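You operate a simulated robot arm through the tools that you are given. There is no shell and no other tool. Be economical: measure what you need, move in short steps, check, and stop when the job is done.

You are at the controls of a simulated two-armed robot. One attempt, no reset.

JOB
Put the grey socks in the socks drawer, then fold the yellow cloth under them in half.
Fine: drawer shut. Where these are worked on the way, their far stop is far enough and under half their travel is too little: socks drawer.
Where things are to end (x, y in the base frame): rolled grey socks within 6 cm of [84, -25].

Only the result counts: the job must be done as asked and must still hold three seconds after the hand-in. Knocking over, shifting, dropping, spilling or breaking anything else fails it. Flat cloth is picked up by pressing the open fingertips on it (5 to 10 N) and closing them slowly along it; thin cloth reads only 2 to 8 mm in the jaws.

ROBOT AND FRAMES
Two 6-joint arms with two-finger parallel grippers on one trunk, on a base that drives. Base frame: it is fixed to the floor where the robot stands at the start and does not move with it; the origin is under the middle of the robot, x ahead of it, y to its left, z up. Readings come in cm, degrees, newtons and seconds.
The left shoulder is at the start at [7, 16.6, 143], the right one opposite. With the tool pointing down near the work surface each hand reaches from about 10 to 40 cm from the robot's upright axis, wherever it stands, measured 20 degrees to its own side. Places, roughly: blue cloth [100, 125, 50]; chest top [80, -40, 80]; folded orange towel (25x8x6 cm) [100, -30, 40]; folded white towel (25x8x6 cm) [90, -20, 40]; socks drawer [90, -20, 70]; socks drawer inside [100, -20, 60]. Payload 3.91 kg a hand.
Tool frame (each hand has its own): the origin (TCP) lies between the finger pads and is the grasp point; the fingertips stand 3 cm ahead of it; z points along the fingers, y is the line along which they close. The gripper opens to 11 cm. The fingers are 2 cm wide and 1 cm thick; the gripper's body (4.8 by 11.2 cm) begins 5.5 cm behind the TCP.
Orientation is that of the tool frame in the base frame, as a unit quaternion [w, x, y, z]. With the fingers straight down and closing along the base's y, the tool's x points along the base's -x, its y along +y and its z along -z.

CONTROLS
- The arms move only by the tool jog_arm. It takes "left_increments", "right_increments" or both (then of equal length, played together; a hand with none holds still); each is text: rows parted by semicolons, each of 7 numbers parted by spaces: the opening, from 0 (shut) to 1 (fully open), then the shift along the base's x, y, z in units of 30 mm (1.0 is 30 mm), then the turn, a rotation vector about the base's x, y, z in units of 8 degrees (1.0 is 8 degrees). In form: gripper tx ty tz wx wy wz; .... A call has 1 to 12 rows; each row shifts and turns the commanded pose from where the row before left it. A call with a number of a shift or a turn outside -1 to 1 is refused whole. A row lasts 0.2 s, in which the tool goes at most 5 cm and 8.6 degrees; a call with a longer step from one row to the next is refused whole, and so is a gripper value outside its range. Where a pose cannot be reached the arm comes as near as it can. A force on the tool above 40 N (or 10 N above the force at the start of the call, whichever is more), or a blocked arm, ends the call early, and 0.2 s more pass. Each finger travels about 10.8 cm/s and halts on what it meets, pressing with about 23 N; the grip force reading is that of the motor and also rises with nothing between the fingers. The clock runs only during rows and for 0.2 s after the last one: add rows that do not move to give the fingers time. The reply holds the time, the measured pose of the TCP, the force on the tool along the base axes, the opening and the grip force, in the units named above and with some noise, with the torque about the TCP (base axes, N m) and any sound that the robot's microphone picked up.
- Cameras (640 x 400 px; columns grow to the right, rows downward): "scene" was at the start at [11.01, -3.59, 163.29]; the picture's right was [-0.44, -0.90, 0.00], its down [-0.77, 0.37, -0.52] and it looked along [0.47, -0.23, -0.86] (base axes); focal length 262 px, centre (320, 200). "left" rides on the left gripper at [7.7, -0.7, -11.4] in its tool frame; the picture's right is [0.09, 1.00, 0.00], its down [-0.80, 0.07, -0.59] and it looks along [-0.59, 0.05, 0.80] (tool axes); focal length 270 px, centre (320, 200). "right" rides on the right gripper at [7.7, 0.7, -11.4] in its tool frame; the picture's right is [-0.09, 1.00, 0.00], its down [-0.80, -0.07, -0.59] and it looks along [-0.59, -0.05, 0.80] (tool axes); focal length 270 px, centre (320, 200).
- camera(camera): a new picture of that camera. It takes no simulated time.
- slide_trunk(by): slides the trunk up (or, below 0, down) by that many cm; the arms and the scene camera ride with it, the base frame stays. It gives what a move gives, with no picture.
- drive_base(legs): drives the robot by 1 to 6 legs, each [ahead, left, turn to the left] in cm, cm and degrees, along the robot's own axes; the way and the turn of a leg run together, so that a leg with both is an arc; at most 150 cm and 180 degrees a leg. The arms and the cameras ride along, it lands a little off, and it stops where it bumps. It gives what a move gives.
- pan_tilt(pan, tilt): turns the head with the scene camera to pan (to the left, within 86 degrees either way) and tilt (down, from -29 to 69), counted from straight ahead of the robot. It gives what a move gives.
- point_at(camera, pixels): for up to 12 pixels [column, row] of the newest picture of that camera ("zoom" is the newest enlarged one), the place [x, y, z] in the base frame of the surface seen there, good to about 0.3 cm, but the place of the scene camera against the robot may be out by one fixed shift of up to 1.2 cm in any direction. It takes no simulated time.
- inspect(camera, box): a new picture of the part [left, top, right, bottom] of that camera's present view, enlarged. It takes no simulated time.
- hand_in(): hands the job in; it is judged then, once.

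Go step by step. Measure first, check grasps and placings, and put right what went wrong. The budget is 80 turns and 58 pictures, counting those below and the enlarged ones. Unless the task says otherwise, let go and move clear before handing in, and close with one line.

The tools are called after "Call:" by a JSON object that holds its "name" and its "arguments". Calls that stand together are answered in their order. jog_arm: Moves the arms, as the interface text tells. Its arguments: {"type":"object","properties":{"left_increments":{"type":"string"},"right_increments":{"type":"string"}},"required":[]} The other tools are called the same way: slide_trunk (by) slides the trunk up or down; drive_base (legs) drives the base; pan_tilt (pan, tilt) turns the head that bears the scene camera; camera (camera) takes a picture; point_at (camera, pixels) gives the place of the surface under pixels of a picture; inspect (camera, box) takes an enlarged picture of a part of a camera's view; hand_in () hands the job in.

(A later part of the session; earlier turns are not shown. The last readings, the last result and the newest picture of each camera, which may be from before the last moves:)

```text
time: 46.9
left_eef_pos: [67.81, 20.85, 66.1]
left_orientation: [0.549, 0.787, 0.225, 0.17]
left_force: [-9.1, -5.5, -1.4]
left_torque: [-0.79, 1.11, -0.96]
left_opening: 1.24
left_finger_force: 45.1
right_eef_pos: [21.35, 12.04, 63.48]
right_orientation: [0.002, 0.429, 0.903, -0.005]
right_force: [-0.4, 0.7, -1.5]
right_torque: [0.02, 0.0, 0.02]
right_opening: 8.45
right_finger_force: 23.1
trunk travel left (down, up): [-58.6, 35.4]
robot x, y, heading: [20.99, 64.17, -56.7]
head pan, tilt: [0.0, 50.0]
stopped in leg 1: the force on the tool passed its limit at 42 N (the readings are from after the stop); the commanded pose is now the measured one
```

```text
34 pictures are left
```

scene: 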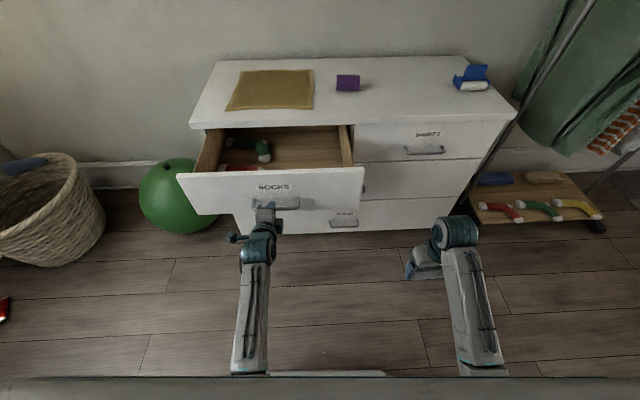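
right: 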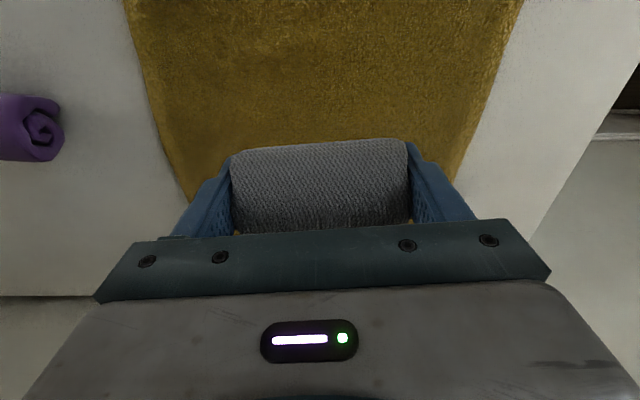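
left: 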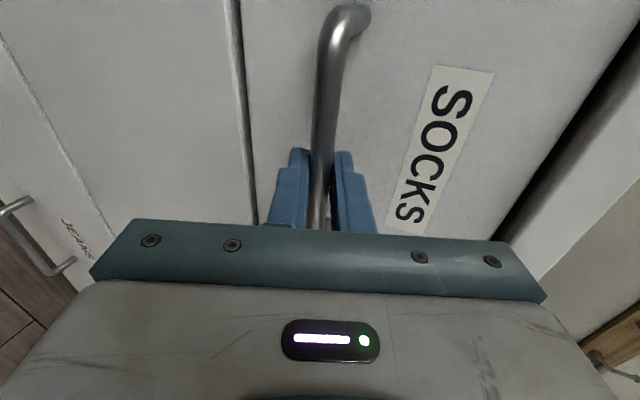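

Open ~23.6 cm. Re-grip and try another 6 cm to see whether this is the far stop.

Call:
{"name": "jog_arm", "arguments": {"left_increments": "0.3 0 0 0 0 0 0;0.3 0 0 0 0 0 0;0 0 0 0 0 0 0;0 0 0 0 0 0 0;0 0 0 0 0 0 0"}}

Call:
{"name": "drive_base", "arguments": {"legs": [[-6, 0.3, 0]]}}

Call:
{"name": "camera", "arguments": {"camera": "scene"}}

```text
time: 48.1
left_eef_pos: [68.01, 21.0, 66.05]
left_orientation: [0.548, 0.787, 0.225, 0.171]
left_force: [1.4, 0.9, -1.7]
left_torque: [-0.53, 0.71, 0.34]
left_opening: 1.24
left_finger_force: 45.1
right_eef_pos: [21.4, 11.94, 63.6]
right_orientation: [0.001, 0.43, 0.903, -0.005]
right_force: [0.0, 0.1, -0.6]
right_torque: [-0.02, 0.01, 0.04]
right_opening: 8.43
right_finger_force: 22.7
trunk travel left (down, up): [-58.6, 35.4]
robot x, y, heading: [21.62, 64.32, -56.5]
head pan, tilt: [0.0, 50.0]
```

```text
time: 49.3
left_eef_pos: [64.42, 25.78, 66.08]
left_orientation: [0.548, 0.788, 0.224, 0.168]
left_force: [-7.4, -6.6, 6.6]
left_torque: [-0.59, 0.63, 0.55]
left_opening: 1.24
left_finger_force: 44.8
right_eef_pos: [17.83, 17.22, 63.43]
right_orientation: [0.002, 0.431, 0.902, -0.004]
right_force: [-1.0, 0.7, -0.3]
right_torque: [-0.02, 0.01, -0.02]
right_opening: 8.41
right_finger_force: 23.2
trunk travel left (down, up): [-58.6, 35.4]
robot x, y, heading: [18.43, 69.47, -56.9]
head pan, tilt: [0.0, 50.0]
stopped in leg 1: the force on the tool passed its limit at 42 N (the readings are from after the stop); the commanded pose is now the measured one
```

```text
33 pictures are left
```

scene: 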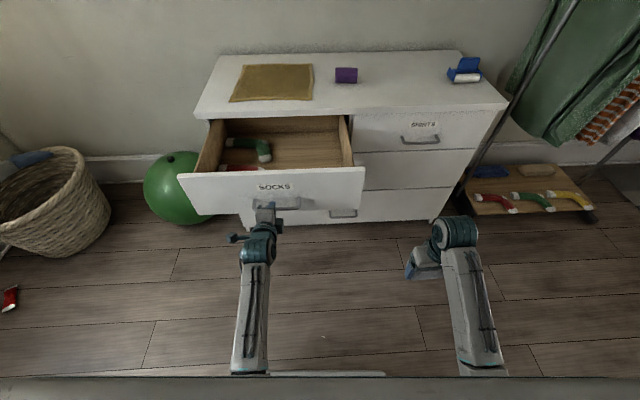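

Drawer is out ~29.6 cm, plenty. Target spot inside is now at ≈(67.6,-0.4). Release the handle, back the left hand off, raise trunk.

Call:
{"name": "jog_arm", "arguments": {"left_increments": "0.45 0 0 0 0 0 0;0.45 0 0 0 0 0 0;0.45 -0.5 0.75 0.33 0 0 0;0.45 -0.5 0.75 0.33 0 0 0;0.45 -0.5 0.75 0.33 0 0 0;0.45 -0.5 0.75 0.33 0 0 0;0.45 0 0 0 0 0 0"}}

Call:
{"name": "slide_trunk", "arguments": {"by": 29}}

Call:
{"name": "camera", "arguments": {"camera": "scene"}}

```text
time: 51.1
left_eef_pos: [61.42, 36.31, 69.97]
left_orientation: [0.541, 0.796, 0.172, 0.21]
left_force: [-0.3, 0.3, 0.5]
left_torque: [0.01, 0.03, 0.0]
left_opening: 4.96
left_finger_force: 0.0
right_eef_pos: [17.9, 17.33, 63.42]
right_orientation: [0.002, 0.431, 0.902, -0.005]
right_force: [-0.5, -0.3, -0.1]
right_torque: [-0.04, -0.01, 0.03]
right_opening: 8.42
right_finger_force: 22.9
trunk travel left (down, up): [-58.6, 35.4]
robot x, y, heading: [18.19, 69.1, -56.9]
head pan, tilt: [0.0, 50.0]
stopped in row 7 (left hand): the arm was blocked; the commanded pose is now the measured one
```

```text
time: 54.0
left_eef_pos: [61.54, 36.32, 98.76]
left_orientation: [0.542, 0.795, 0.173, 0.21]
left_force: [-0.9, 0.6, 0.0]
left_torque: [-0.03, 0.01, 0.0]
left_opening: 4.92
left_finger_force: 0.0
right_eef_pos: [17.98, 17.36, 92.52]
right_orientation: [0.001, 0.431, 0.902, -0.004]
right_force: [-0.2, 0.4, -0.7]
right_torque: [0.01, 0.03, 0.02]
right_opening: 8.43
right_finger_force: 23.3
trunk travel left (down, up): [-87.6, 6.4]
robot x, y, heading: [18.31, 69.2, -56.9]
head pan, tilt: [0.0, 50.0]
```

```text
32 pictures are left
```

scene: 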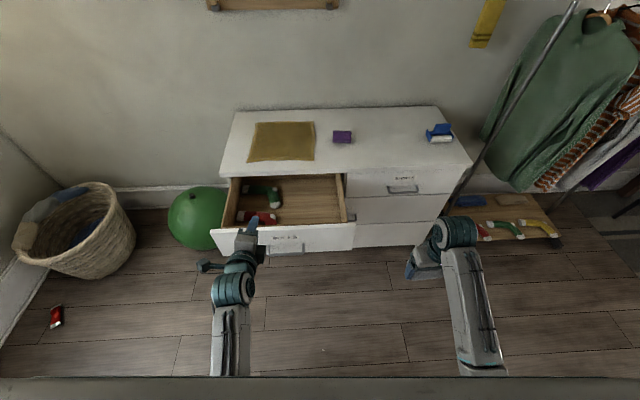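

Good view of the drawer interior: free wood right of the green/red socks. Zoom and measure.

Call:
{"name": "inspect", "arguments": {"camera": "scene", "box": [210, 160, 370, 260]}}

Call:
{"name": "point_at", "arguments": {"camera": "scene", "pixels": [[300, 195], [300, 180], [300, 215], [320, 195], [262, 195], [262, 217], [300, 226], [352, 222], [212, 230], [340, 172], [280, 200], [318, 210]]}}

```text
4.00 times, centred on (290, 210) of scene
```

zoom: 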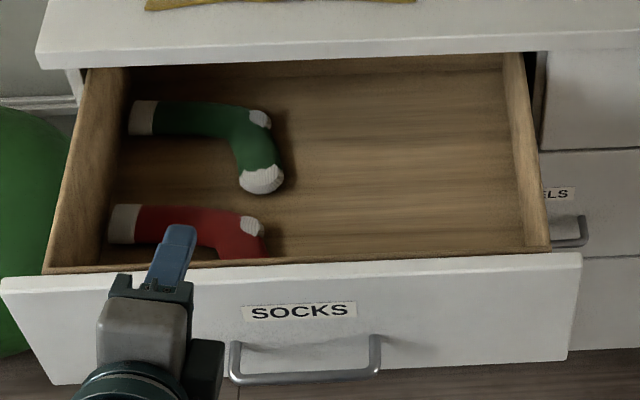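

```text
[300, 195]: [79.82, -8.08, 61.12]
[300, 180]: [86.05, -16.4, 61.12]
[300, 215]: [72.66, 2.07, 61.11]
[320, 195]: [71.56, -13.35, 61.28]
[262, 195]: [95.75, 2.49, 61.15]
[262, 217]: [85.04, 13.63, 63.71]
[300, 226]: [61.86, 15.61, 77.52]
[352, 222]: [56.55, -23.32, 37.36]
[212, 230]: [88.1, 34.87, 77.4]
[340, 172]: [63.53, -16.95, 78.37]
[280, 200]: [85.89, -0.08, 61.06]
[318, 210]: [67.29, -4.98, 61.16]
```

Free floor at zoom (400,210), z≈60.6. I'll swing the left hand out to the left so the trunk can be lowered, then drive nearer.

Call:
{"name": "jog_arm", "arguments": {"left_increments": "0.45 0.84 0.55 0 0 0 0;0.45 0.84 0.55 0 0 0 0;0.45 0.84 0.55 0 0 0 0;0.45 0.84 0.55 0 0 0 0;0.45 0.84 0.55 0 0 0 0;0.45 0.84 0.55 0 0 0 0;0.45 0.84 0.55 0 0 0 0;0.45 0.84 0.55 0 0 0 0;0.45 0.84 0.55 0 0 0 0"}}

Call:
{"name": "drive_base", "arguments": {"legs": [[24, 10, 0]]}}

Call:
{"name": "camera", "arguments": {"camera": "scene"}}

```text
time: 56.0
left_eef_pos: [84.26, 51.09, 98.74]
left_orientation: [0.543, 0.795, 0.174, 0.208]
left_force: [-0.9, -0.4, 0.4]
left_torque: [0.0, -0.01, 0.04]
left_opening: 4.95
left_finger_force: 0.0
right_eef_pos: [18.1, 17.26, 92.56]
right_orientation: [0.002, 0.431, 0.902, -0.006]
right_force: [-1.0, 0.1, -0.9]
right_torque: [0.04, 0.04, -0.01]
right_opening: 8.44
right_finger_force: 23.5
trunk travel left (down, up): [-87.6, 6.4]
robot x, y, heading: [18.31, 69.45, -56.7]
head pan, tilt: [0.0, 50.0]
```

```text
time: 57.9
left_eef_pos: [105.37, 36.81, 98.94]
left_orientation: [0.542, 0.796, 0.173, 0.209]
left_force: [-0.7, -0.7, -0.3]
left_torque: [-0.02, -0.03, 0.01]
left_opening: 4.95
left_finger_force: 0.0
right_eef_pos: [39.25, 2.99, 92.48]
right_orientation: [0.002, 0.433, 0.901, -0.005]
right_force: [-0.4, 0.0, 0.4]
right_torque: [0.04, 0.01, 0.01]
right_opening: 8.43
right_finger_force: 23.0
trunk travel left (down, up): [-87.6, 6.4]
robot x, y, heading: [39.76, 55.36, -57.0]
head pan, tilt: [0.0, 50.0]
```

```text
30 pictures are left
```

scene: 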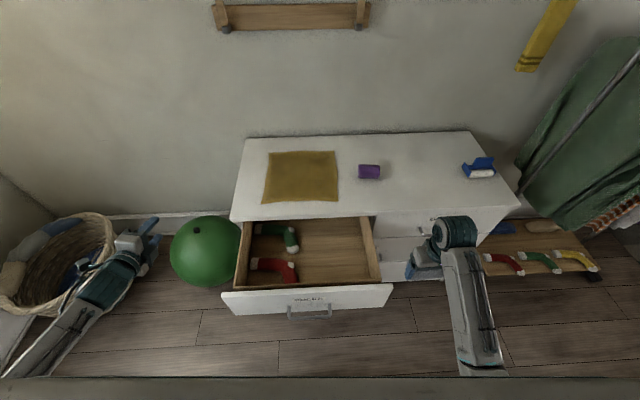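

Left hand is clear of the drawer. Move the right hand over (67.6,-0.4).

Call:
{"name": "jog_arm", "arguments": {"right_increments": "0 0.945 -0.113 0 0 0 0;0 0.945 -0.113 0 0 0 0;0 0.945 -0.113 0 0 0 0;0 0.945 -0.113 0 0 0 0;0 0.945 -0.113 0 0 0 0;0 0.945 -0.113 0 0 0 0;0 0.945 -0.113 0 0 0 0;0 0.945 -0.113 0 0 0 0;0 0.945 -0.113 0 0 0 0;0 0.945 -0.113 0 0 0 0;0 0 0 0 0 0 0"}}

Call:
{"name": "camera", "arguments": {"camera": "right"}}

```text
time: 60.5
left_eef_pos: [105.34, 36.7, 98.86]
left_orientation: [0.542, 0.796, 0.173, 0.208]
left_force: [0.0, 0.3, -0.9]
left_torque: [-0.02, 0.0, 0.03]
left_opening: 4.97
left_finger_force: 0.1
right_eef_pos: [63.95, -3.58, 91.75]
right_orientation: [-0.013, 0.446, 0.894, -0.033]
right_force: [0.7, 0.8, -0.2]
right_torque: [0.04, -0.01, -0.02]
right_opening: 8.42
right_finger_force: 22.8
trunk travel left (down, up): [-87.6, 6.4]
robot x, y, heading: [39.92, 55.09, -57.0]
head pan, tilt: [0.0, 50.0]
stopped in row 11 (right hand): the arm was blocked; the commanded pose is now the measured one
```

```text
29 pictures are left
```

right: 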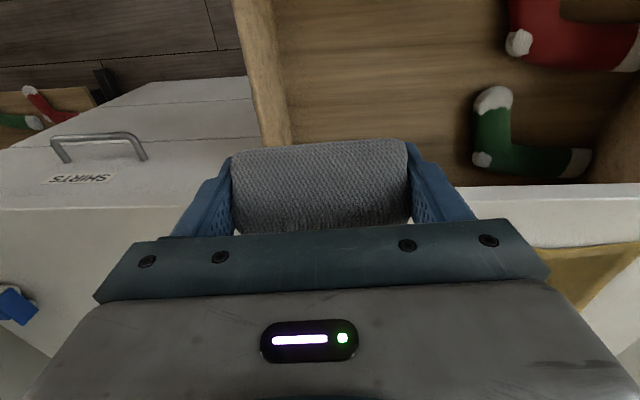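

The hand stopped at its limit at (64,-3.6). Moving it lower gives freedom: down 5 cm while shifting to the target.

Call:
{"name": "jog_arm", "arguments": {"right_increments": "0 0.1 0.1 -0.6 0 0 0;0 0.25 0.25 -0.5 0 0 0;0 0.45 0.4 -0.3 0 0 0;0 0.4 0.3 -0.2 0 0 0;0 0 0 0 0 0 0"}}

Call:
{"name": "camera", "arguments": {"camera": "right"}}

```text
time: 61.9
left_eef_pos: [105.36, 36.69, 98.85]
left_orientation: [0.542, 0.796, 0.173, 0.208]
left_force: [-0.2, 0.2, 0.0]
left_torque: [-0.03, -0.03, 0.0]
left_opening: 4.93
left_finger_force: 0.1
right_eef_pos: [64.42, -4.09, 87.04]
right_orientation: [-0.022, 0.459, 0.886, -0.064]
right_force: [0.1, -0.5, -0.7]
right_torque: [-0.02, -0.02, -0.01]
right_opening: 8.46
right_finger_force: 23.0
trunk travel left (down, up): [-87.6, 6.4]
robot x, y, heading: [39.92, 54.97, -56.7]
head pan, tilt: [0.0, 50.0]
stopped in row 5 (right hand): the arm was blocked; the commanded pose is now the measured one
```

```text
28 pictures are left
```

right: 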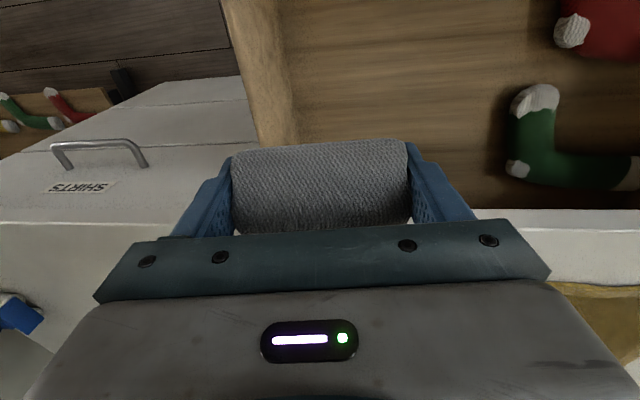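

Still blocked with growing tilt; look at the arm posture.

Call:
{"name": "camera", "arguments": {"camera": "scene"}}

```text
27 pictures are left
```

scene: 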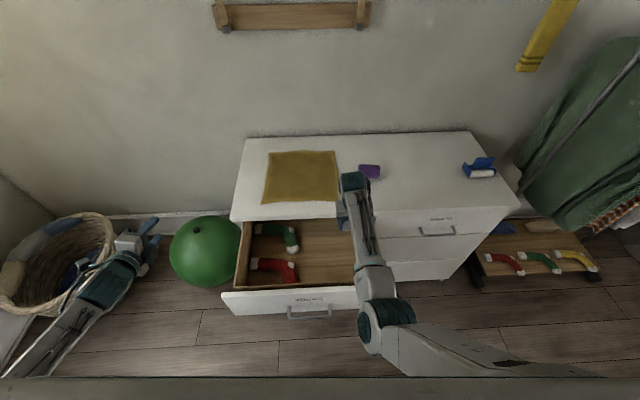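

The hand is 4.9 cm from the target along the face direction, so I'll just shift the base left 4.7 cm, which puts it right on.

Call:
{"name": "drive_base", "arguments": {"legs": [[0, 4.7, 0]]}}

Call:
{"name": "camera", "arguments": {"camera": "right"}}

```text
time: 62.8
left_eef_pos: [108.88, 38.92, 99.23]
left_orientation: [0.542, 0.796, 0.171, 0.21]
left_force: [-0.6, -0.6, 0.2]
left_torque: [0.02, 0.0, 0.06]
left_opening: 4.96
left_finger_force: 0.1
right_eef_pos: [67.77, -1.71, 87.01]
right_orientation: [-0.02, 0.459, 0.886, -0.061]
right_force: [0.2, -0.8, -0.1]
right_torque: [0.02, -0.06, 0.02]
right_opening: 8.44
right_finger_force: 23.2
trunk travel left (down, up): [-87.6, 6.4]
robot x, y, heading: [43.37, 57.55, -57.1]
head pan, tilt: [0.0, 50.0]
```

```text
26 pictures are left
```

right: 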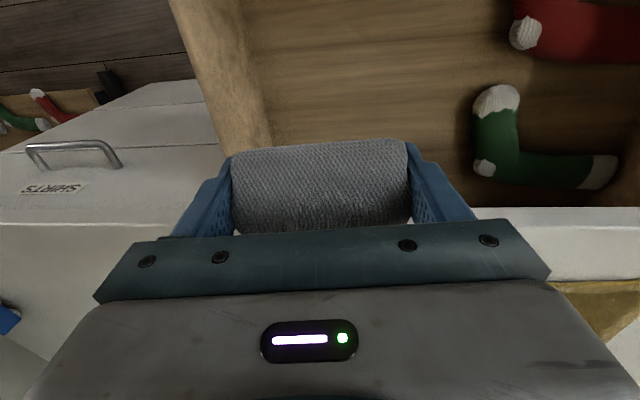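

On target. Measure drawer floor, side wall and chest front edge around the hand before lowering.

Call:
{"name": "point_at", "arguments": {"camera": "right", "pixels": [[320, 120], [380, 90], [440, 180], [265, 120], [240, 80], [490, 207], [560, 205], [430, 20]]}}

Call:
{"name": "slide_trunk", "arguments": {"by": -12}}

Call:
{"name": "camera", "arguments": {"camera": "right"}}

```text
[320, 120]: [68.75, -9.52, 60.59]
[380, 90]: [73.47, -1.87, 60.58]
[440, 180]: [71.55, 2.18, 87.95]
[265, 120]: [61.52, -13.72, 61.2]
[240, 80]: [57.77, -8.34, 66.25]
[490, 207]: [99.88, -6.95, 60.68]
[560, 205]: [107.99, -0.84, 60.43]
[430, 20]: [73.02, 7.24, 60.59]
```

```text
time: 64.3
left_eef_pos: [109.28, 39.18, 86.95]
left_orientation: [0.542, 0.795, 0.173, 0.208]
left_force: [-0.4, 0.6, 0.4]
left_torque: [0.02, 0.04, 0.03]
left_opening: 4.96
left_finger_force: 0.0
right_eef_pos: [68.2, -1.65, 75.0]
right_orientation: [-0.022, 0.461, 0.885, -0.064]
right_force: [-0.4, -0.2, -0.5]
right_torque: [-0.02, -0.01, 0.04]
right_opening: 8.41
right_finger_force: 23.0
trunk travel left (down, up): [-75.6, 18.4]
robot x, y, heading: [43.37, 57.5, -57.0]
head pan, tilt: [0.0, 50.0]
```

```text
25 pictures are left
```

right: 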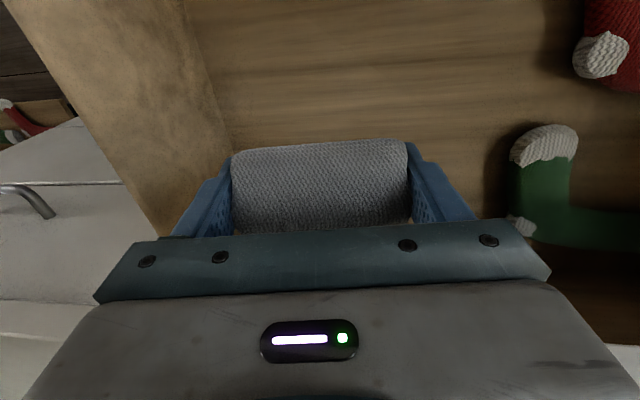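

Clear both sides. Lower 10 cm more to TCP ≈65.

Call:
{"name": "slide_trunk", "arguments": {"by": -10.2}}

Call:
{"name": "camera", "arguments": {"camera": "right"}}

```text
time: 65.6
left_eef_pos: [109.31, 39.23, 76.69]
left_orientation: [0.543, 0.795, 0.172, 0.208]
left_force: [0.0, 0.7, 0.0]
left_torque: [-0.04, -0.03, -0.03]
left_opening: 4.94
left_finger_force: 0.3
right_eef_pos: [68.12, -1.64, 64.83]
right_orientation: [-0.021, 0.46, 0.885, -0.064]
right_force: [0.3, -0.1, -0.4]
right_torque: [-0.01, 0.02, 0.02]
right_opening: 8.44
right_finger_force: 23.3
trunk travel left (down, up): [-65.4, 28.6]
robot x, y, heading: [43.57, 57.55, -57.0]
head pan, tilt: [0.0, 50.0]
```

```text
24 pictures are left
```

right: 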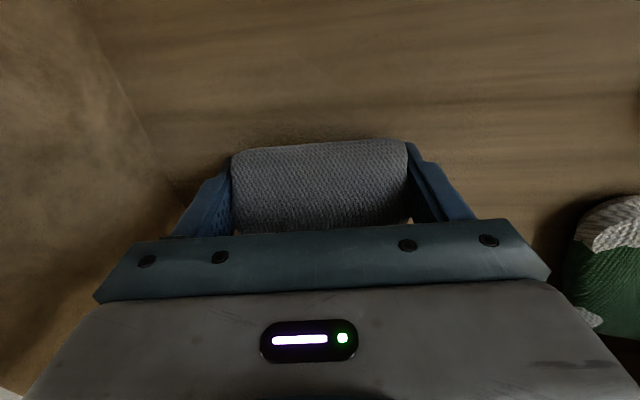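

Lowered with no contact (64.8). Lower another 0.5 cm and open slowly.

Call:
{"name": "jog_arm", "arguments": {"right_increments": "0 0 0 -0.17 0 0 0;0.78 0 0 0 0 0 0;0.8 0 0 0 0 0 0;0.85 0 0 0 0 0 0;0.9 0 0 0 0 0 0;0.9 0 0 0 0 0 0"}}

Call:
{"name": "slide_trunk", "arguments": {"by": 22}}

Call:
{"name": "camera", "arguments": {"camera": "right"}}

```text
time: 67.0
left_eef_pos: [109.31, 39.14, 76.81]
left_orientation: [0.543, 0.795, 0.173, 0.207]
left_force: [0.0, -0.1, -0.5]
left_torque: [0.01, 0.01, 0.02]
left_opening: 4.95
left_finger_force: 0.1
right_eef_pos: [68.21, -1.57, 64.45]
right_orientation: [-0.021, 0.459, 0.886, -0.064]
right_force: [-0.4, -0.5, -0.6]
right_torque: [-0.01, -0.01, -0.01]
right_opening: 9.91
right_finger_force: 0.1
trunk travel left (down, up): [-65.4, 28.6]
robot x, y, heading: [43.63, 57.25, -57.0]
head pan, tilt: [0.0, 50.0]
```

```text
time: 69.3
left_eef_pos: [109.34, 39.12, 98.68]
left_orientation: [0.543, 0.795, 0.173, 0.207]
left_force: [0.3, 0.1, 0.3]
left_torque: [-0.01, -0.02, 0.01]
left_opening: 4.96
left_finger_force: 0.0
right_eef_pos: [68.19, -1.62, 86.37]
right_orientation: [-0.021, 0.459, 0.886, -0.063]
right_force: [-0.3, -0.8, 0.1]
right_torque: [-0.03, -0.01, 0.0]
right_opening: 9.91
right_finger_force: 0.0
trunk travel left (down, up): [-87.4, 6.6]
robot x, y, heading: [43.51, 57.56, -57.0]
head pan, tilt: [0.0, 50.0]
```

```text
23 pictures are left
```

right: 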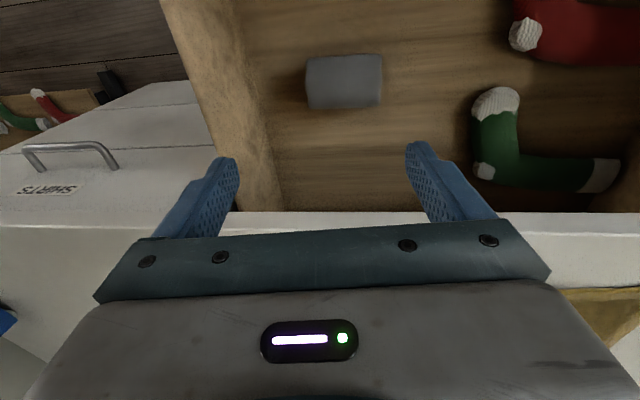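

Socks released in the drawer at (345,82). Measure their place, then back off so the left hand can shut the drawer.

Call:
{"name": "point_at", "arguments": {"camera": "right", "pixels": [[310, 80], [345, 80], [378, 80], [345, 60], [345, 102], [232, 220], [500, 225]]}}

Call:
{"name": "drive_base", "arguments": {"legs": [[-30, 0, 0]]}}

Call:
{"name": "camera", "arguments": {"camera": "scene"}}

```text
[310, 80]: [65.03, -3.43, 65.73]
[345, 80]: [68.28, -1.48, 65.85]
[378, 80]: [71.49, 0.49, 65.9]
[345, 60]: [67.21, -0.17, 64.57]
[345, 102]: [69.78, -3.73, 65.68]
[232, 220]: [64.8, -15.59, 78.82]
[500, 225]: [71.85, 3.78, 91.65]
```

```text
time: 71.4
left_eef_pos: [92.94, 64.23, 98.75]
left_orientation: [0.542, 0.796, 0.172, 0.206]
left_force: [-0.5, -1.7, -0.5]
left_torque: [0.01, -0.02, -0.03]
left_opening: 4.96
left_finger_force: 0.1
right_eef_pos: [51.75, 23.63, 86.3]
right_orientation: [-0.022, 0.46, 0.885, -0.063]
right_force: [0.4, 1.1, 0.0]
right_torque: [0.02, 0.02, 0.01]
right_opening: 9.88
right_finger_force: 0.2
trunk travel left (down, up): [-87.4, 6.6]
robot x, y, heading: [27.18, 83.01, -57.1]
head pan, tilt: [0.0, 50.0]
```

```text
22 pictures are left
```

scene: 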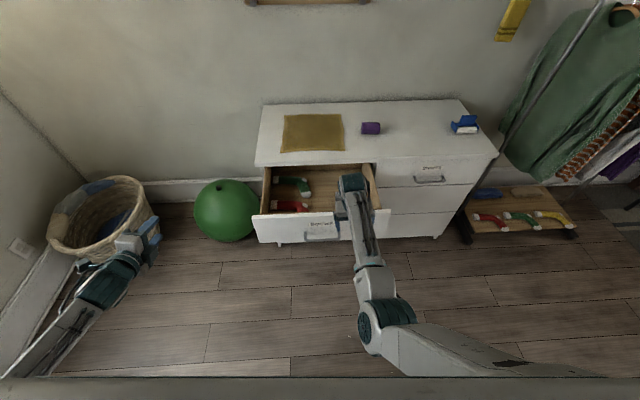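

Socks at (68.4,-1.7), i.e. (84.8,-26.3) when shut — good. Retract the right hand to the right, bring the left in front, and shift the base right 14.

Call:
{"name": "jog_arm", "arguments": {"left_increments": "0 -0.868 -0.56 0 0 0 0;0 -0.868 -0.56 0 0 0 0;0 -0.868 -0.56 0 0 0 0;0 -0.868 -0.56 0 0 0 0;0 -0.868 -0.56 0 0 0 0;0 -0.868 -0.56 0 0 0 0;0 -0.868 -0.56 0 0 0 0;0 -0.868 -0.56 0 0 0 0;0 -0.868 -0.56 0 0 0 0;0 -0.868 -0.56 0 0 0 0", "right_increments": "0.9 -0.83 0.18 0 0 0 0;0.9 -0.83 0.18 0 0 0 0;0.9 -0.83 0.18 0 0 0 0;0.9 -0.83 0.18 0 0 0 0;0.9 -0.83 0.18 0 0 0 0;0.9 -0.83 0.18 0 0 0 0;0.9 -0.83 0.18 0 0 0 0;0.9 -0.83 0.18 0 0 0 0;0.9 -0.83 0.18 0 0 0 0;0.9 -0.83 0.18 0 0 0 0"}}

Call:
{"name": "drive_base", "arguments": {"legs": [[0, -14, 1.5]]}}

Call:
{"name": "camera", "arguments": {"camera": "scene"}}

```text
time: 73.8
left_eef_pos: [70.25, 49.64, 98.14]
left_orientation: [0.53, 0.802, 0.114, 0.251]
left_force: [0.5, -0.5, -0.1]
left_torque: [-0.01, 0.02, 0.0]
left_opening: 0.0
left_finger_force: 23.1
right_eef_pos: [26.87, 29.06, 86.6]
right_orientation: [-0.021, 0.46, 0.886, -0.064]
right_force: [0.7, -0.1, 0.0]
right_torque: [-0.02, 0.01, -0.02]
right_opening: 9.89
right_finger_force: 0.0
trunk travel left (down, up): [-87.4, 6.6]
robot x, y, heading: [27.45, 82.5, -56.9]
head pan, tilt: [0.0, 50.0]
stopped in row 10 (left hand): the arm was blocked; the commanded pose is now the measured one
```

```text
time: 75.1
left_eef_pos: [59.9, 43.11, 98.17]
left_orientation: [0.526, 0.801, 0.123, 0.258]
left_force: [1.1, 0.7, 0.5]
left_torque: [-0.01, -0.01, 0.01]
left_opening: 0.0
left_finger_force: 22.7
right_eef_pos: [17.04, 21.66, 86.6]
right_orientation: [-0.02, 0.448, 0.891, -0.065]
right_force: [0.5, 0.2, 0.5]
right_torque: [-0.04, -0.02, -0.02]
right_opening: 9.91
right_finger_force: 0.0
trunk travel left (down, up): [-87.4, 6.6]
robot x, y, heading: [15.87, 75.81, -55.5]
head pan, tilt: [0.0, 50.0]
```

```text
21 pictures are left
```

scene: 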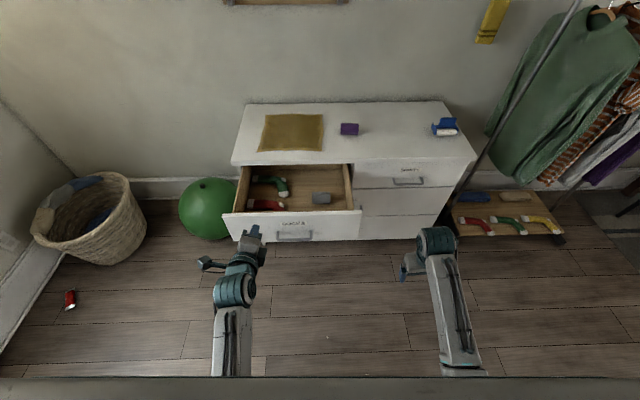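

Left hand now in front of the drawer. Measure the drawer front: label (292,223), bar (295,238).

Call:
{"name": "inspect", "arguments": {"camera": "scene", "box": [210, 150, 370, 250]}}

Call:
{"name": "point_at", "arguments": {"camera": "zoom", "pixels": [[330, 292], [275, 345], [335, 345], [398, 340], [330, 255], [450, 190]]}}

```text
4.00 times, centred on (290, 200) of scene
```

zoom: 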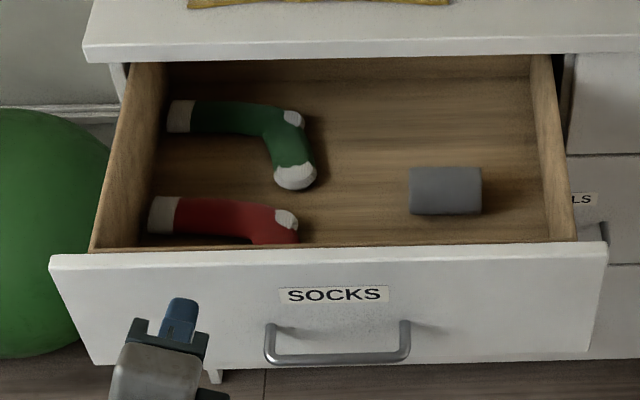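

```text
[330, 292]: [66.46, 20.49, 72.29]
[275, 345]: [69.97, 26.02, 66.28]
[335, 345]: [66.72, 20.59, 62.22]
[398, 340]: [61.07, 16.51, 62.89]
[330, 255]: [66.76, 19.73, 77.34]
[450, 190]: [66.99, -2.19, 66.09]
```

Face at label ≈(67,21,72). Lower the trunk 24 and move the left fist to ~8 cm before the face.

Call:
{"name": "slide_trunk", "arguments": {"by": -24}}

Call:
{"name": "jog_arm", "arguments": {"left_increments": "0 0.05 -0.89 -0.1 0 0 0;0 0.05 -0.89 -0.1 0 0 0;0 0.05 -0.89 -0.1 0 0 0;0 0.05 -0.89 -0.1 0 0 0;0 0.05 -0.87 -0.1 0 0 0;0 0 0 0 0 0 0"}}

Call:
{"name": "camera", "arguments": {"camera": "left"}}

```text
time: 77.6
left_eef_pos: [59.77, 43.12, 74.25]
left_orientation: [0.527, 0.8, 0.122, 0.258]
left_force: [-0.6, 0.1, -0.1]
left_torque: [0.06, 0.01, -0.01]
left_opening: 0.04
left_finger_force: 23.1
right_eef_pos: [17.01, 21.63, 62.59]
right_orientation: [-0.019, 0.448, 0.891, -0.064]
right_force: [0.3, 0.2, 0.5]
right_torque: [-0.03, 0.0, -0.03]
right_opening: 9.89
right_finger_force: 0.1
trunk travel left (down, up): [-63.4, 30.6]
robot x, y, heading: [15.98, 75.53, -55.4]
head pan, tilt: [0.0, 50.0]
```

```text
time: 79.2
left_eef_pos: [63.85, 32.79, 70.78]
left_orientation: [0.503, 0.808, 0.093, 0.293]
left_force: [-0.5, 0.7, 0.8]
left_torque: [-0.03, -0.04, -0.01]
left_opening: 0.0
left_finger_force: 22.9
right_eef_pos: [16.99, 21.62, 62.55]
right_orientation: [-0.02, 0.448, 0.891, -0.064]
right_force: [-0.6, 1.0, -0.1]
right_torque: [0.03, 0.0, -0.01]
right_opening: 9.92
right_finger_force: 0.0
trunk travel left (down, up): [-63.4, 30.6]
robot x, y, heading: [15.52, 75.51, -55.6]
head pan, tilt: [0.0, 50.0]
stopped in row 6 (left hand): the arm was blocked; the commanded pose is now the measured one
```

```text
19 pictures are left
```

left: 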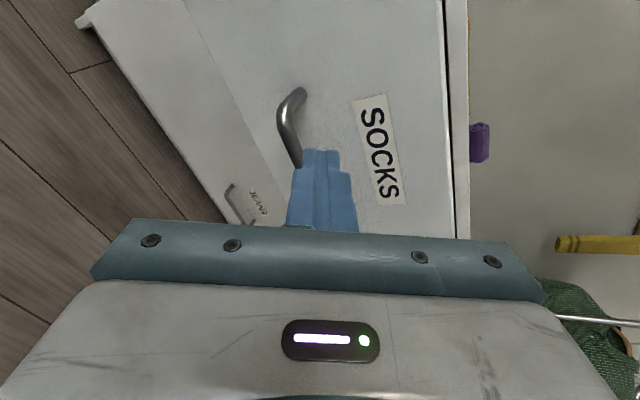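

Fist is ready ~9 cm before the face, 4 cm left of centre. Raise trunk 2 cm, then push by driving in steps.

Call:
{"name": "slide_trunk", "arguments": {"by": 2}}

Call:
{"name": "drive_base", "arguments": {"legs": [[0, -4, 0], [7, 0, 0], [8, 0, 0]]}}

Call:
{"name": "camera", "arguments": {"camera": "scene"}}

```text
time: 79.8
left_eef_pos: [63.71, 32.71, 72.71]
left_orientation: [0.502, 0.808, 0.093, 0.293]
left_force: [0.8, 0.2, -0.5]
left_torque: [-0.02, 0.0, -0.01]
left_opening: 0.0
left_finger_force: 23.0
right_eef_pos: [16.98, 21.67, 64.52]
right_orientation: [-0.021, 0.449, 0.891, -0.064]
right_force: [0.4, 1.6, -0.6]
right_torque: [-0.02, 0.01, 0.04]
right_opening: 9.91
right_finger_force: 0.1
trunk travel left (down, up): [-65.4, 28.6]
robot x, y, heading: [15.92, 75.4, -55.8]
head pan, tilt: [0.0, 50.0]
```

```text
time: 82.0
left_eef_pos: [68.97, 18.24, 72.67]
left_orientation: [0.502, 0.808, 0.093, 0.293]
left_force: [-0.2, -0.6, -0.6]
left_torque: [-0.03, -0.02, -0.02]
left_opening: 0.0
left_finger_force: 23.4
right_eef_pos: [22.19, 6.96, 64.48]
right_orientation: [-0.02, 0.448, 0.891, -0.064]
right_force: [1.0, -1.0, -0.4]
right_torque: [0.01, 0.0, 0.0]
right_opening: 9.9
right_finger_force: 0.0
trunk travel left (down, up): [-65.4, 28.6]
robot x, y, heading: [21.24, 60.9, -55.6]
head pan, tilt: [0.0, 50.0]
```

```text
18 pictures are left
```

scene: 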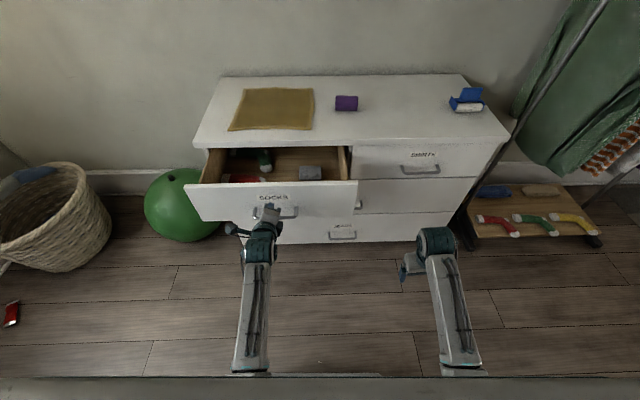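

Drawer is closing nicely and the socks ride along. Continue pushing.

Call:
{"name": "drive_base", "arguments": {"legs": [[8, 0, 0], [8, 0, 0], [7, 0, 0]]}}

Call:
{"name": "camera", "arguments": {"camera": "scene"}}

```text
time: 84.4
left_eef_pos: [81.61, -0.24, 72.6]
left_orientation: [0.501, 0.809, 0.094, 0.293]
left_force: [0.7, 0.4, 0.3]
left_torque: [0.0, -0.03, 0.02]
left_opening: 0.0
left_finger_force: 22.8
right_eef_pos: [34.97, -11.8, 64.6]
right_orientation: [-0.02, 0.449, 0.891, -0.064]
right_force: [0.6, 0.1, -0.2]
right_torque: [-0.02, 0.01, -0.03]
right_opening: 9.89
right_finger_force: 0.0
trunk travel left (down, up): [-65.4, 28.6]
robot x, y, heading: [34.08, 41.74, -55.7]
head pan, tilt: [0.0, 50.0]
stopped in leg 3: the force on the tool passed its limit at 160 N (the readings are from after the stop); the commanded pose is now the measured one
```

```text
17 pictures are left
```

scene: 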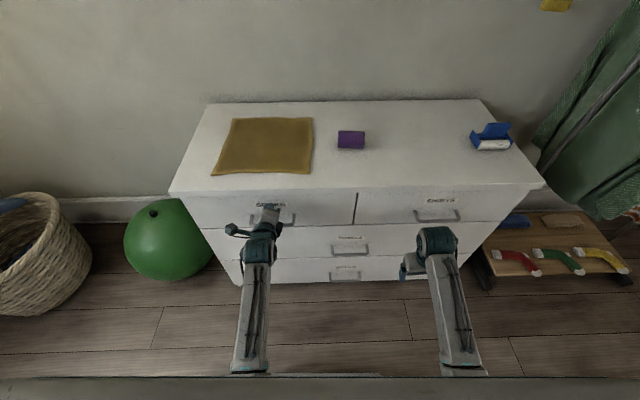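

Drawer is shut flush. Back off, raise the trunk, unroll the left hand, and straighten the right hand.

Call:
{"name": "drive_base", "arguments": {"legs": [[-14, 0, 0]]}}

Call:
{"name": "slide_trunk", "arguments": {"by": 16}}

Call:
{"name": "jog_arm", "arguments": {"left_increments": "0 0 0 0 -0.532 0.711 0.303;0 0 0 0 -0.532 0.711 0.303;0 0 0 0 -0.532 0.711 0.303;0 0 0 0 -0.532 0.711 0.303;0 0 0 0 -0.532 0.711 0.303;0 0 0 0 -0.532 0.711 0.303;0 0 0 0 -0.532 0.711 0.303;0 0 0 0 -0.532 0.711 0.303;0 0 0 0 -0.532 0.711 0.303;0 0 0 0 -0.532 0.711 0.303;0 0 0 0 -0.532 0.711 0.303;0 0 0 0 -0.532 0.711 0.303", "right_increments": "0.9 0 0 0 0.34 -0.337 -0.06;0.9 0 0 0 0.34 -0.337 -0.06;0.5 0 0 0 0 0 0;0.5 0 0 0 0 0 0;0.5 0 0 0 0 0 0;0.5 0 0 0 0 0 0;0.5 0 0 0 0 0 0;0.5 0 0 0 0 0 0;0.5 0 0 0 0 0 0;0.5 0 0 0 0 0 0;0.5 0 0 0 0 0 0;0.5 0 0 0 0 0 0"}}

```text
time: 85.8
left_eef_pos: [73.82, 11.47, 72.65]
left_orientation: [0.5, 0.81, 0.094, 0.293]
left_force: [0.4, 0.0, 0.6]
left_torque: [0.0, -0.03, -0.02]
left_opening: 0.01
left_finger_force: 22.9
right_eef_pos: [26.97, -0.17, 64.71]
right_orientation: [-0.019, 0.447, 0.892, -0.065]
right_force: [-0.4, 0.0, 0.8]
right_torque: [0.01, -0.02, 0.04]
right_opening: 9.91
right_finger_force: 0.1
trunk travel left (down, up): [-65.4, 28.6]
robot x, y, heading: [25.86, 53.45, -55.5]
head pan, tilt: [0.0, 50.0]
```

```text
time: 87.6
left_eef_pos: [73.77, 11.31, 88.63]
left_orientation: [0.5, 0.81, 0.094, 0.293]
left_force: [-0.2, 0.2, 0.3]
left_torque: [-0.05, 0.01, -0.01]
left_opening: 0.0
left_finger_force: 22.7
right_eef_pos: [27.19, -0.23, 80.51]
right_orientation: [-0.019, 0.447, 0.892, -0.065]
right_force: [0.6, 0.9, 0.5]
right_torque: [0.0, 0.0, 0.01]
right_opening: 9.92
right_finger_force: 0.1
trunk travel left (down, up): [-81.4, 12.6]
robot x, y, heading: [26.02, 53.73, -55.5]
head pan, tilt: [0.0, 50.0]
```

```text
time: 90.2
left_eef_pos: [73.89, 11.22, 88.52]
left_orientation: [0.561, 0.505, 0.638, -0.15]
left_force: [-0.1, -0.4, 0.2]
left_torque: [0.01, -0.01, -0.03]
left_opening: 0.0
left_finger_force: 22.6
right_eef_pos: [27.09, -0.23, 80.45]
right_orientation: [0.001, 0.457, 0.89, 0.001]
right_force: [0.2, -0.1, -0.5]
right_torque: [0.01, 0.0, -0.02]
right_opening: 5.51
right_finger_force: 0.0
trunk travel left (down, up): [-81.4, 12.6]
robot x, y, heading: [25.79, 53.3, -55.5]
head pan, tilt: [0.0, 50.0]
```

Left needs a further 74° turn to point down; do it while bringing both hands to ~53 cm ahead, ±13 cm.

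Call:
{"name": "jog_arm", "arguments": {"left_increments": "0.4 -0.247 0.193 0.117 0.6 0.661 0.241;0.4 -0.247 0.193 0.117 0.6 0.661 0.241;0.4 -0.247 0.193 0.117 0.6 0.661 0.241;0.4 -0.247 0.193 0.117 0.6 0.661 0.241;0.4 -0.247 0.193 0.117 0.6 0.661 0.241;0.4 -0.247 0.193 0.117 0.6 0.661 0.241;0.4 -0.247 0.193 0.117 0.6 0.661 0.241;0.4 -0.247 0.193 0.117 0.6 0.661 0.241;0.4 -0.247 0.193 0.117 0.6 0.661 0.241;0.4 -0.247 0.193 0.117 0.6 0.661 0.241;0.4 0 0 0 0 0 0", "right_increments": "0.4 0.59 0.083 0.383 0 0 0;0.4 0.59 0.083 0.383 0 0 0;0.4 0.59 0.083 0.383 0 0 0;0.4 0.59 0.083 0.383 0 0 0;0.4 0.59 0.083 0.383 0 0 0;0.4 0.59 0.083 0.383 0 0 0;0.4 0.59 0.083 0.383 0 0 0;0.4 0.59 0.083 0.383 0 0 0;0.4 0.59 0.083 0.383 0 0 0;0.4 0.59 0.083 0.383 0 0 0;0.4 0 0 0 0 0 0"}}

Call:
{"name": "camera", "arguments": {"camera": "scene"}}

```text
time: 92.8
left_eef_pos: [69.61, 19.57, 88.32]
left_orientation: [0.013, 0.447, 0.894, 0.043]
left_force: [-0.9, 0.3, 0.5]
left_torque: [-0.02, 0.02, 0.04]
left_opening: 4.4
left_finger_force: 0.0
left hand out of reach, approached as far as the arm can: row 10
right_eef_pos: [42.25, 0.9, 88.19]
right_orientation: [-0.021, 0.464, 0.885, -0.026]
right_force: [0.6, 0.0, 0.3]
right_torque: [-0.02, -0.01, 0.01]
right_opening: 4.35
right_finger_force: 0.0
right hand out of reach, approached as far as the arm can: row 6, 7, 8, 9, 10
trunk travel left (down, up): [-81.4, 12.6]
robot x, y, heading: [25.47, 53.87, -55.5]
head pan, tilt: [0.0, 50.0]
stopped in row 11 (left hand): the arm was blocked; the commanded pose is now the measured one
```

```text
16 pictures are left
```

scene: 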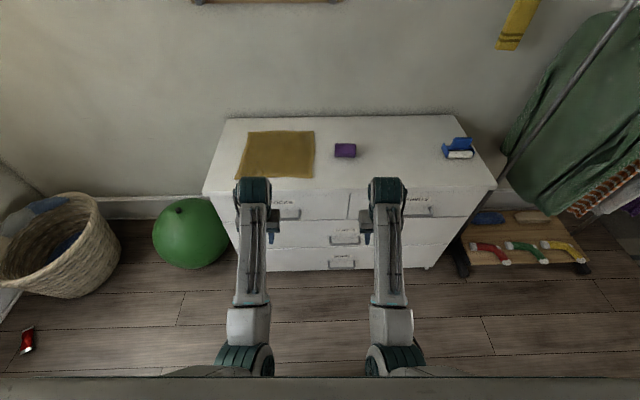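

Hands are down at ±16.5 cm, 53 ahead, near their upper limit. Raise trunk 7, lower hands 4 relative, square the tilts, move inward, then drive in front of the cloth.

Call:
{"name": "slide_trunk", "arguments": {"by": 8}}

Call:
{"name": "jog_arm", "arguments": {"left_increments": "0.4 -0.2 -0.13 -0.7 0 0 0;0.4 -0.25 -0.17 -0.7 -0.23 0.22 -0.08;0.4 -0.25 -0.17 0 -0.23 0.23 -0.09;0.4 0 0 0 0 0 0", "right_increments": "0.4 0.2 0.13 -0.7 0 0 0;0.4 0.25 0.17 -0.7 0.1 -0.22 0.05;0.4 0.25 0.17 0 0.09 -0.22 0.05;0.4 0 0 0 0 0 0"}}

Call:
{"name": "drive_base", "arguments": {"legs": [[0, 18.4, 0], [20, 0, 0], [12, 0, 0]]}}

Call:
{"name": "camera", "arguments": {"camera": "scene"}}

```text
time: 94.0
left_eef_pos: [69.56, 19.5, 96.27]
left_orientation: [0.012, 0.447, 0.894, 0.042]
left_force: [-0.3, -0.3, -1.1]
left_torque: [-0.01, 0.02, 0.0]
left_opening: 4.4
left_finger_force: 0.0
right_eef_pos: [42.27, 0.76, 96.21]
right_orientation: [-0.022, 0.464, 0.885, -0.025]
right_force: [-0.6, -0.3, -0.3]
right_torque: [-0.02, -0.01, 0.0]
right_opening: 4.41
right_finger_force: 0.2
trunk travel left (down, up): [-89.4, 4.6]
robot x, y, heading: [25.73, 53.38, -55.6]
head pan, tilt: [0.0, 50.0]
```

```text
time: 95.0
left_eef_pos: [67.75, 18.16, 92.04]
left_orientation: [0.001, 0.458, 0.889, -0.001]
left_force: [-0.1, -0.2, -0.3]
left_torque: [0.03, 0.0, -0.02]
left_opening: 4.41
left_finger_force: 0.1
right_eef_pos: [43.86, 1.69, 91.92]
right_orientation: [-0.001, 0.459, 0.889, -0.005]
right_force: [0.4, -0.5, -0.8]
right_torque: [0.0, 0.02, 0.02]
right_opening: 4.39
right_finger_force: 0.0
trunk travel left (down, up): [-89.4, 4.6]
robot x, y, heading: [26.12, 53.98, -55.4]
head pan, tilt: [0.0, 50.0]
```

```text
time: 98.5
left_eef_pos: [100.7, 2.47, 92.1]
left_orientation: [0.001, 0.458, 0.889, -0.001]
left_force: [0.3, -0.3, 0.1]
left_torque: [0.02, 0.01, 0.0]
left_opening: 4.42
left_finger_force: 0.1
right_eef_pos: [76.87, -13.99, 92.16]
right_orientation: [-0.002, 0.459, 0.889, -0.006]
right_force: [-0.2, -1.0, 0.3]
right_torque: [0.01, -0.03, 0.01]
right_opening: 4.39
right_finger_force: 0.2
trunk travel left (down, up): [-89.4, 4.6]
robot x, y, heading: [59.07, 38.12, -55.4]
head pan, tilt: [0.0, 50.0]
```

```text
15 pictures are left
```

scene: 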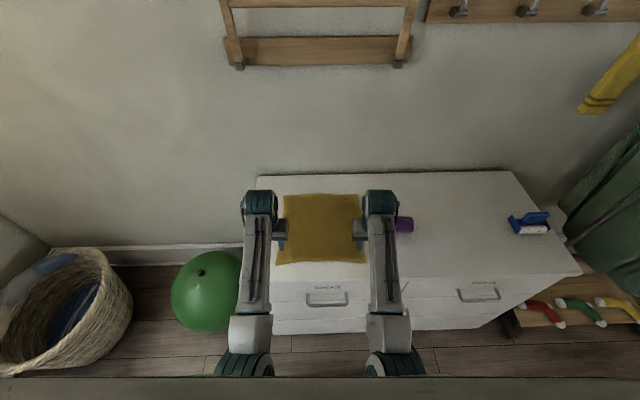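

Both hands are above the near corners. Check with wrist cameras where the cloth edge is.

Call:
{"name": "camera", "arguments": {"camera": "left"}}

Call:
{"name": "camera", "arguments": {"camera": "right"}}

Call:
{"name": "point_at", "arguments": {"camera": "scene", "pixels": [[278, 264], [366, 262], [286, 196], [360, 194], [320, 262], [320, 194]]}}

```text
14 pictures are left
```

left: 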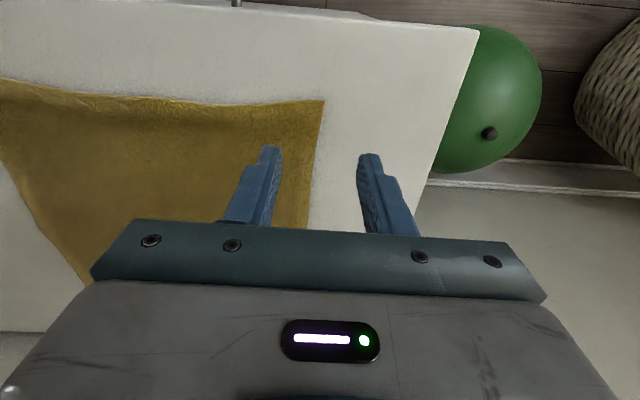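

```text
13 pictures are left
```

right: 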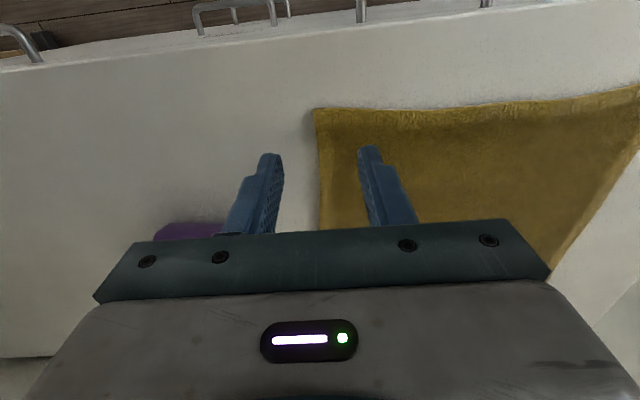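

```text
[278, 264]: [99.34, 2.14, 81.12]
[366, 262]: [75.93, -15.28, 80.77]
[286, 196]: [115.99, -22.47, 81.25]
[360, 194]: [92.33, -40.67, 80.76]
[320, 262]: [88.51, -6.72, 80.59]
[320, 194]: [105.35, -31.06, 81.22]
```

Call:
{"name": "point_at", "arguments": {"camera": "left", "pixels": [[322, 103], [310, 180], [180, 95], [90, 280], [235, 125]]}}

Call:
{"name": "point_at", "arguments": {"camera": "right", "pixels": [[316, 112], [318, 190], [470, 107], [550, 272], [400, 130]]}}

```text
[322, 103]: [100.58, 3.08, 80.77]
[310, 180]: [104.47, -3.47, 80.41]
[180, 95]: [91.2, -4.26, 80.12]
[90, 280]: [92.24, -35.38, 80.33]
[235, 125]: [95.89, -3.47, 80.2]
```

```text
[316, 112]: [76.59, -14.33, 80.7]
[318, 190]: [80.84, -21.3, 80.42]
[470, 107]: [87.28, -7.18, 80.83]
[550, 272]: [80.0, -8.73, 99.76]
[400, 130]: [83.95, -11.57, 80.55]
```

Corners are (100.6,3.1) and (76.6,-14.3), cloth z≈80.5. Move to pinch points (99.1,-0.1) and (80.0,-13.95) and descend to just above.

Call:
{"name": "jog_arm", "arguments": {"left_increments": "0.4 -0.53 -0.85 0 0 0 0;0.4 0 0 -0.85 0 0 0;0.4 0 0 -0.85 0 0 0;0.4 0 0 -0.85 0 0 0;0.4 0 0 -0.2 0 0 0;0.4 0 0 0 0 0 0", "right_increments": "0.4 1 0.02 0 0 0 0;0.4 0 0 -0.85 0 0 0;0.4 0 0 -0.85 0 0 0;0.4 0 0 -0.85 0 0 0;0.4 0 0 -0.2 0 0 0;0.4 0 0 0 0 0 0"}}

```text
time: 99.9
left_eef_pos: [100.14, 0.1, 83.81]
left_orientation: [0.005, 0.456, 0.89, 0.005]
left_force: [-0.1, -0.1, 0.2]
left_torque: [0.01, -0.01, -0.03]
left_opening: 4.4
left_finger_force: 0.0
right_eef_pos: [79.49, -14.46, 83.93]
right_orientation: [-0.003, 0.46, 0.888, -0.01]
right_force: [0.1, 0.2, 0.2]
right_torque: [0.0, -0.01, 0.0]
right_opening: 4.41
right_finger_force: 0.0
trunk travel left (down, up): [-89.4, 4.6]
robot x, y, heading: [58.66, 38.2, -55.8]
head pan, tilt: [0.0, 50.0]
```

Good alignment, no contact yet. Press down in small steps.

Call:
{"name": "jog_arm", "arguments": {"left_increments": "0.4 -0.13 -0.1 0 0 0 0;0.4 0 0 -0.1 0 0 0;0.4 0 0 0 0 0 0", "right_increments": "0.4 0.13 0.1 0 0 0 0;0.4 0 0 -0.13 0 0 0;0.4 0 0 0 0 0 0"}}

```text
time: 100.7
left_eef_pos: [99.95, 0.28, 83.45]
left_orientation: [0.007, 0.456, 0.89, 0.008]
left_force: [0.4, -1.2, 3.3]
left_torque: [-0.07, 0.06, -0.01]
left_opening: 4.42
left_finger_force: 0.0
right_eef_pos: [79.5, -14.25, 83.29]
right_orientation: [-0.005, 0.461, 0.888, -0.011]
right_force: [1.8, -3.3, 8.5]
right_torque: [0.05, -0.19, -0.07]
right_opening: 4.34
right_finger_force: 0.0
trunk travel left (down, up): [-89.4, 4.6]
robot x, y, heading: [58.9, 37.86, -55.5]
head pan, tilt: [0.0, 50.0]
```

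Right presses 8.5 N, left 3.3 N. Press the left a bit more and close both slowly.

Call:
{"name": "jog_arm", "arguments": {"left_increments": "0.4 0 0 -0.04 0 0 0;0.36 0 0 0 0 0 0;0.32 0 0 0 0 0 0;0.28 0 0 0 0 0 0;0.24 0 0 0 0 0 0;0.2 0 0 0 0 0 0;0.16 0 0 0 0 0 0;0.12 0 0 0 0 0 0;0.08 0 0 0 0 0 0;0.04 0 0 0 0 0 0;0 0 0 0 0 0 0;0 0 0 0 0 0 0", "right_increments": "0.4 0 0 0 0 0 0;0.36 0 0 0 0 0 0;0.32 0 0 0 0 0 0;0.28 0 0 0 0 0 0;0.24 0 0 0 0 0 0;0.2 0 0 0 0 0 0;0.16 0 0 0 0 0 0;0.12 0 0 0 0 0 0;0.08 0 0 0 0 0 0;0.04 0 0 0 0 0 0;0 0 0 0 0 0 0;0 0 0 0 0 0 0"}}

```text
time: 103.3
left_eef_pos: [99.62, 0.32, 83.23]
left_orientation: [0.006, 0.457, 0.89, 0.008]
left_force: [-16.6, -10.5, 16.5]
left_torque: [-0.34, 0.65, 0.02]
left_opening: 0.52
left_finger_force: 23.3
right_eef_pos: [79.33, -14.0, 83.21]
right_orientation: [-0.004, 0.461, 0.887, -0.01]
right_force: [12.3, 10.9, 6.6]
right_torque: [0.37, -0.44, 0.01]
right_opening: 0.42
right_finger_force: 23.1
trunk travel left (down, up): [-89.4, 4.6]
robot x, y, heading: [58.8, 37.83, -55.3]
head pan, tilt: [0.0, 50.0]
```

Both hold cloth (5 and 4 mm), with the cloth taut between them. Relax inward 0.7 cm each, then lift in an arc toward the far edge.

Call:
{"name": "jog_arm", "arguments": {"left_increments": "0 -0.19 -0.14 0.1 0 0 0;0 0 0 0.7 0 0 0;0 0.186 -0.277 1 0 0 0;0 0.372 -0.553 1 0 0 0;0 0.465 -0.692 0.7 0 0 0;0 0.558 -0.83 0.4 0 0 0;0 0.558 -0.83 0.2 0 0 0;0 0 0 0 0 0 0", "right_increments": "0 0.19 0.14 0.1 0 0 0;0 0 0 0.7 0 0 0;0 0.186 -0.277 1 0 0 0;0 0.372 -0.553 1 0 0 0;0 0.465 -0.692 0.7 0 0 0;0 0.558 -0.83 0.4 0 0 0;0 0.558 -0.83 0.2 0 0 0;0 0 0 0 0 0 0"}}

Call:
{"name": "camera", "arguments": {"camera": "scene"}}

```text
time: 105.1
left_eef_pos: [104.84, -10.33, 95.69]
left_orientation: [0.0, 0.458, 0.889, 0.0]
left_force: [-0.2, 0.2, -0.3]
left_torque: [0.07, -0.01, 0.01]
left_opening: 0.49
left_finger_force: 23.4
right_eef_pos: [87.36, -22.73, 95.83]
right_orientation: [-0.002, 0.459, 0.888, -0.006]
right_force: [-0.5, 0.2, 0.9]
right_torque: [0.0, 0.0, 0.0]
right_opening: 0.03
right_finger_force: 23.3
trunk travel left (down, up): [-89.4, 4.6]
robot x, y, heading: [58.7, 37.88, -55.5]
head pan, tilt: [0.0, 50.0]
```

```text
12 pictures are left
```

scene: 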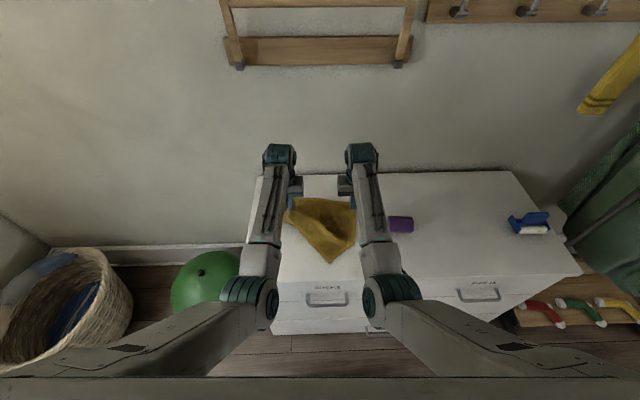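

The right finger slipped off (opening 0.03); the left still holds. Reverse the path to lay the cloth back, right hand open and staying high.

Call:
{"name": "jog_arm", "arguments": {"left_increments": "0 -0.558 0.83 -0.2 0 0 0;0 -0.558 0.83 -0.4 0 0 0;0 -0.465 0.692 -0.7 0 0 0;0 -0.372 0.553 -1 0 0 0;0 -0.186 0.277 -1 0 0 0;0 0 0 -0.55 0 0 0;0 0.15 0.12 -0.1 0 0 0;0 0 0 0 0 0 0", "right_increments": "0.3 -0.558 0.83 -0.2 0 0 0;0.4 -0.558 0.83 -0.4 0 0 0;0.4 -0.465 0.692 -0.3 0 0 0;0.4 -0.372 0.553 -0.1 0 0 0;0.4 -0.186 0.277 0 0 0 0;0.4 0 0 0 0 0 0;0.4 -0.15 -0.12 0 0 0 0;0.4 0 0 0 0 0 0"}}

Call:
{"name": "camera", "arguments": {"camera": "right"}}

```text
time: 106.2
left_eef_pos: [105.51, -6.63, 96.55]
left_orientation: [0.085, 0.45, 0.889, -0.023]
left_force: [0.2, -0.6, -0.6]
left_torque: [0.01, 0.06, -0.04]
left_opening: 0.48
left_finger_force: 23.2
right_eef_pos: [81.74, -21.18, 99.4]
right_orientation: [0.045, 0.468, 0.88, -0.063]
right_force: [-1.4, 0.2, -1.5]
right_torque: [-0.01, -0.02, 0.01]
right_opening: 4.42
right_finger_force: 0.1
trunk travel left (down, up): [-89.4, 4.6]
robot x, y, heading: [58.59, 38.27, -55.4]
head pan, tilt: [0.0, 50.0]
stopped in row 5 (left hand): the arm was blocked; the commanded pose is now the measured one
```

```text
11 pictures are left
```

right: 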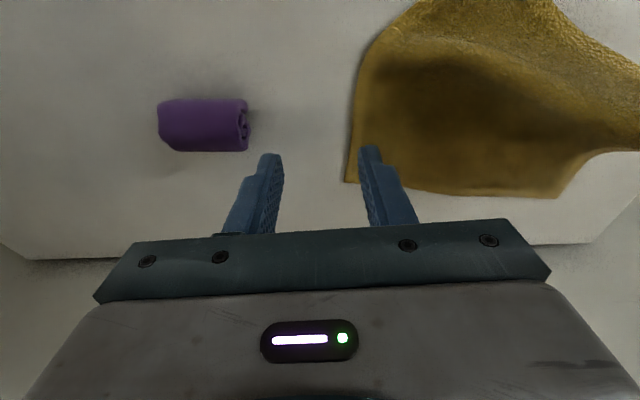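

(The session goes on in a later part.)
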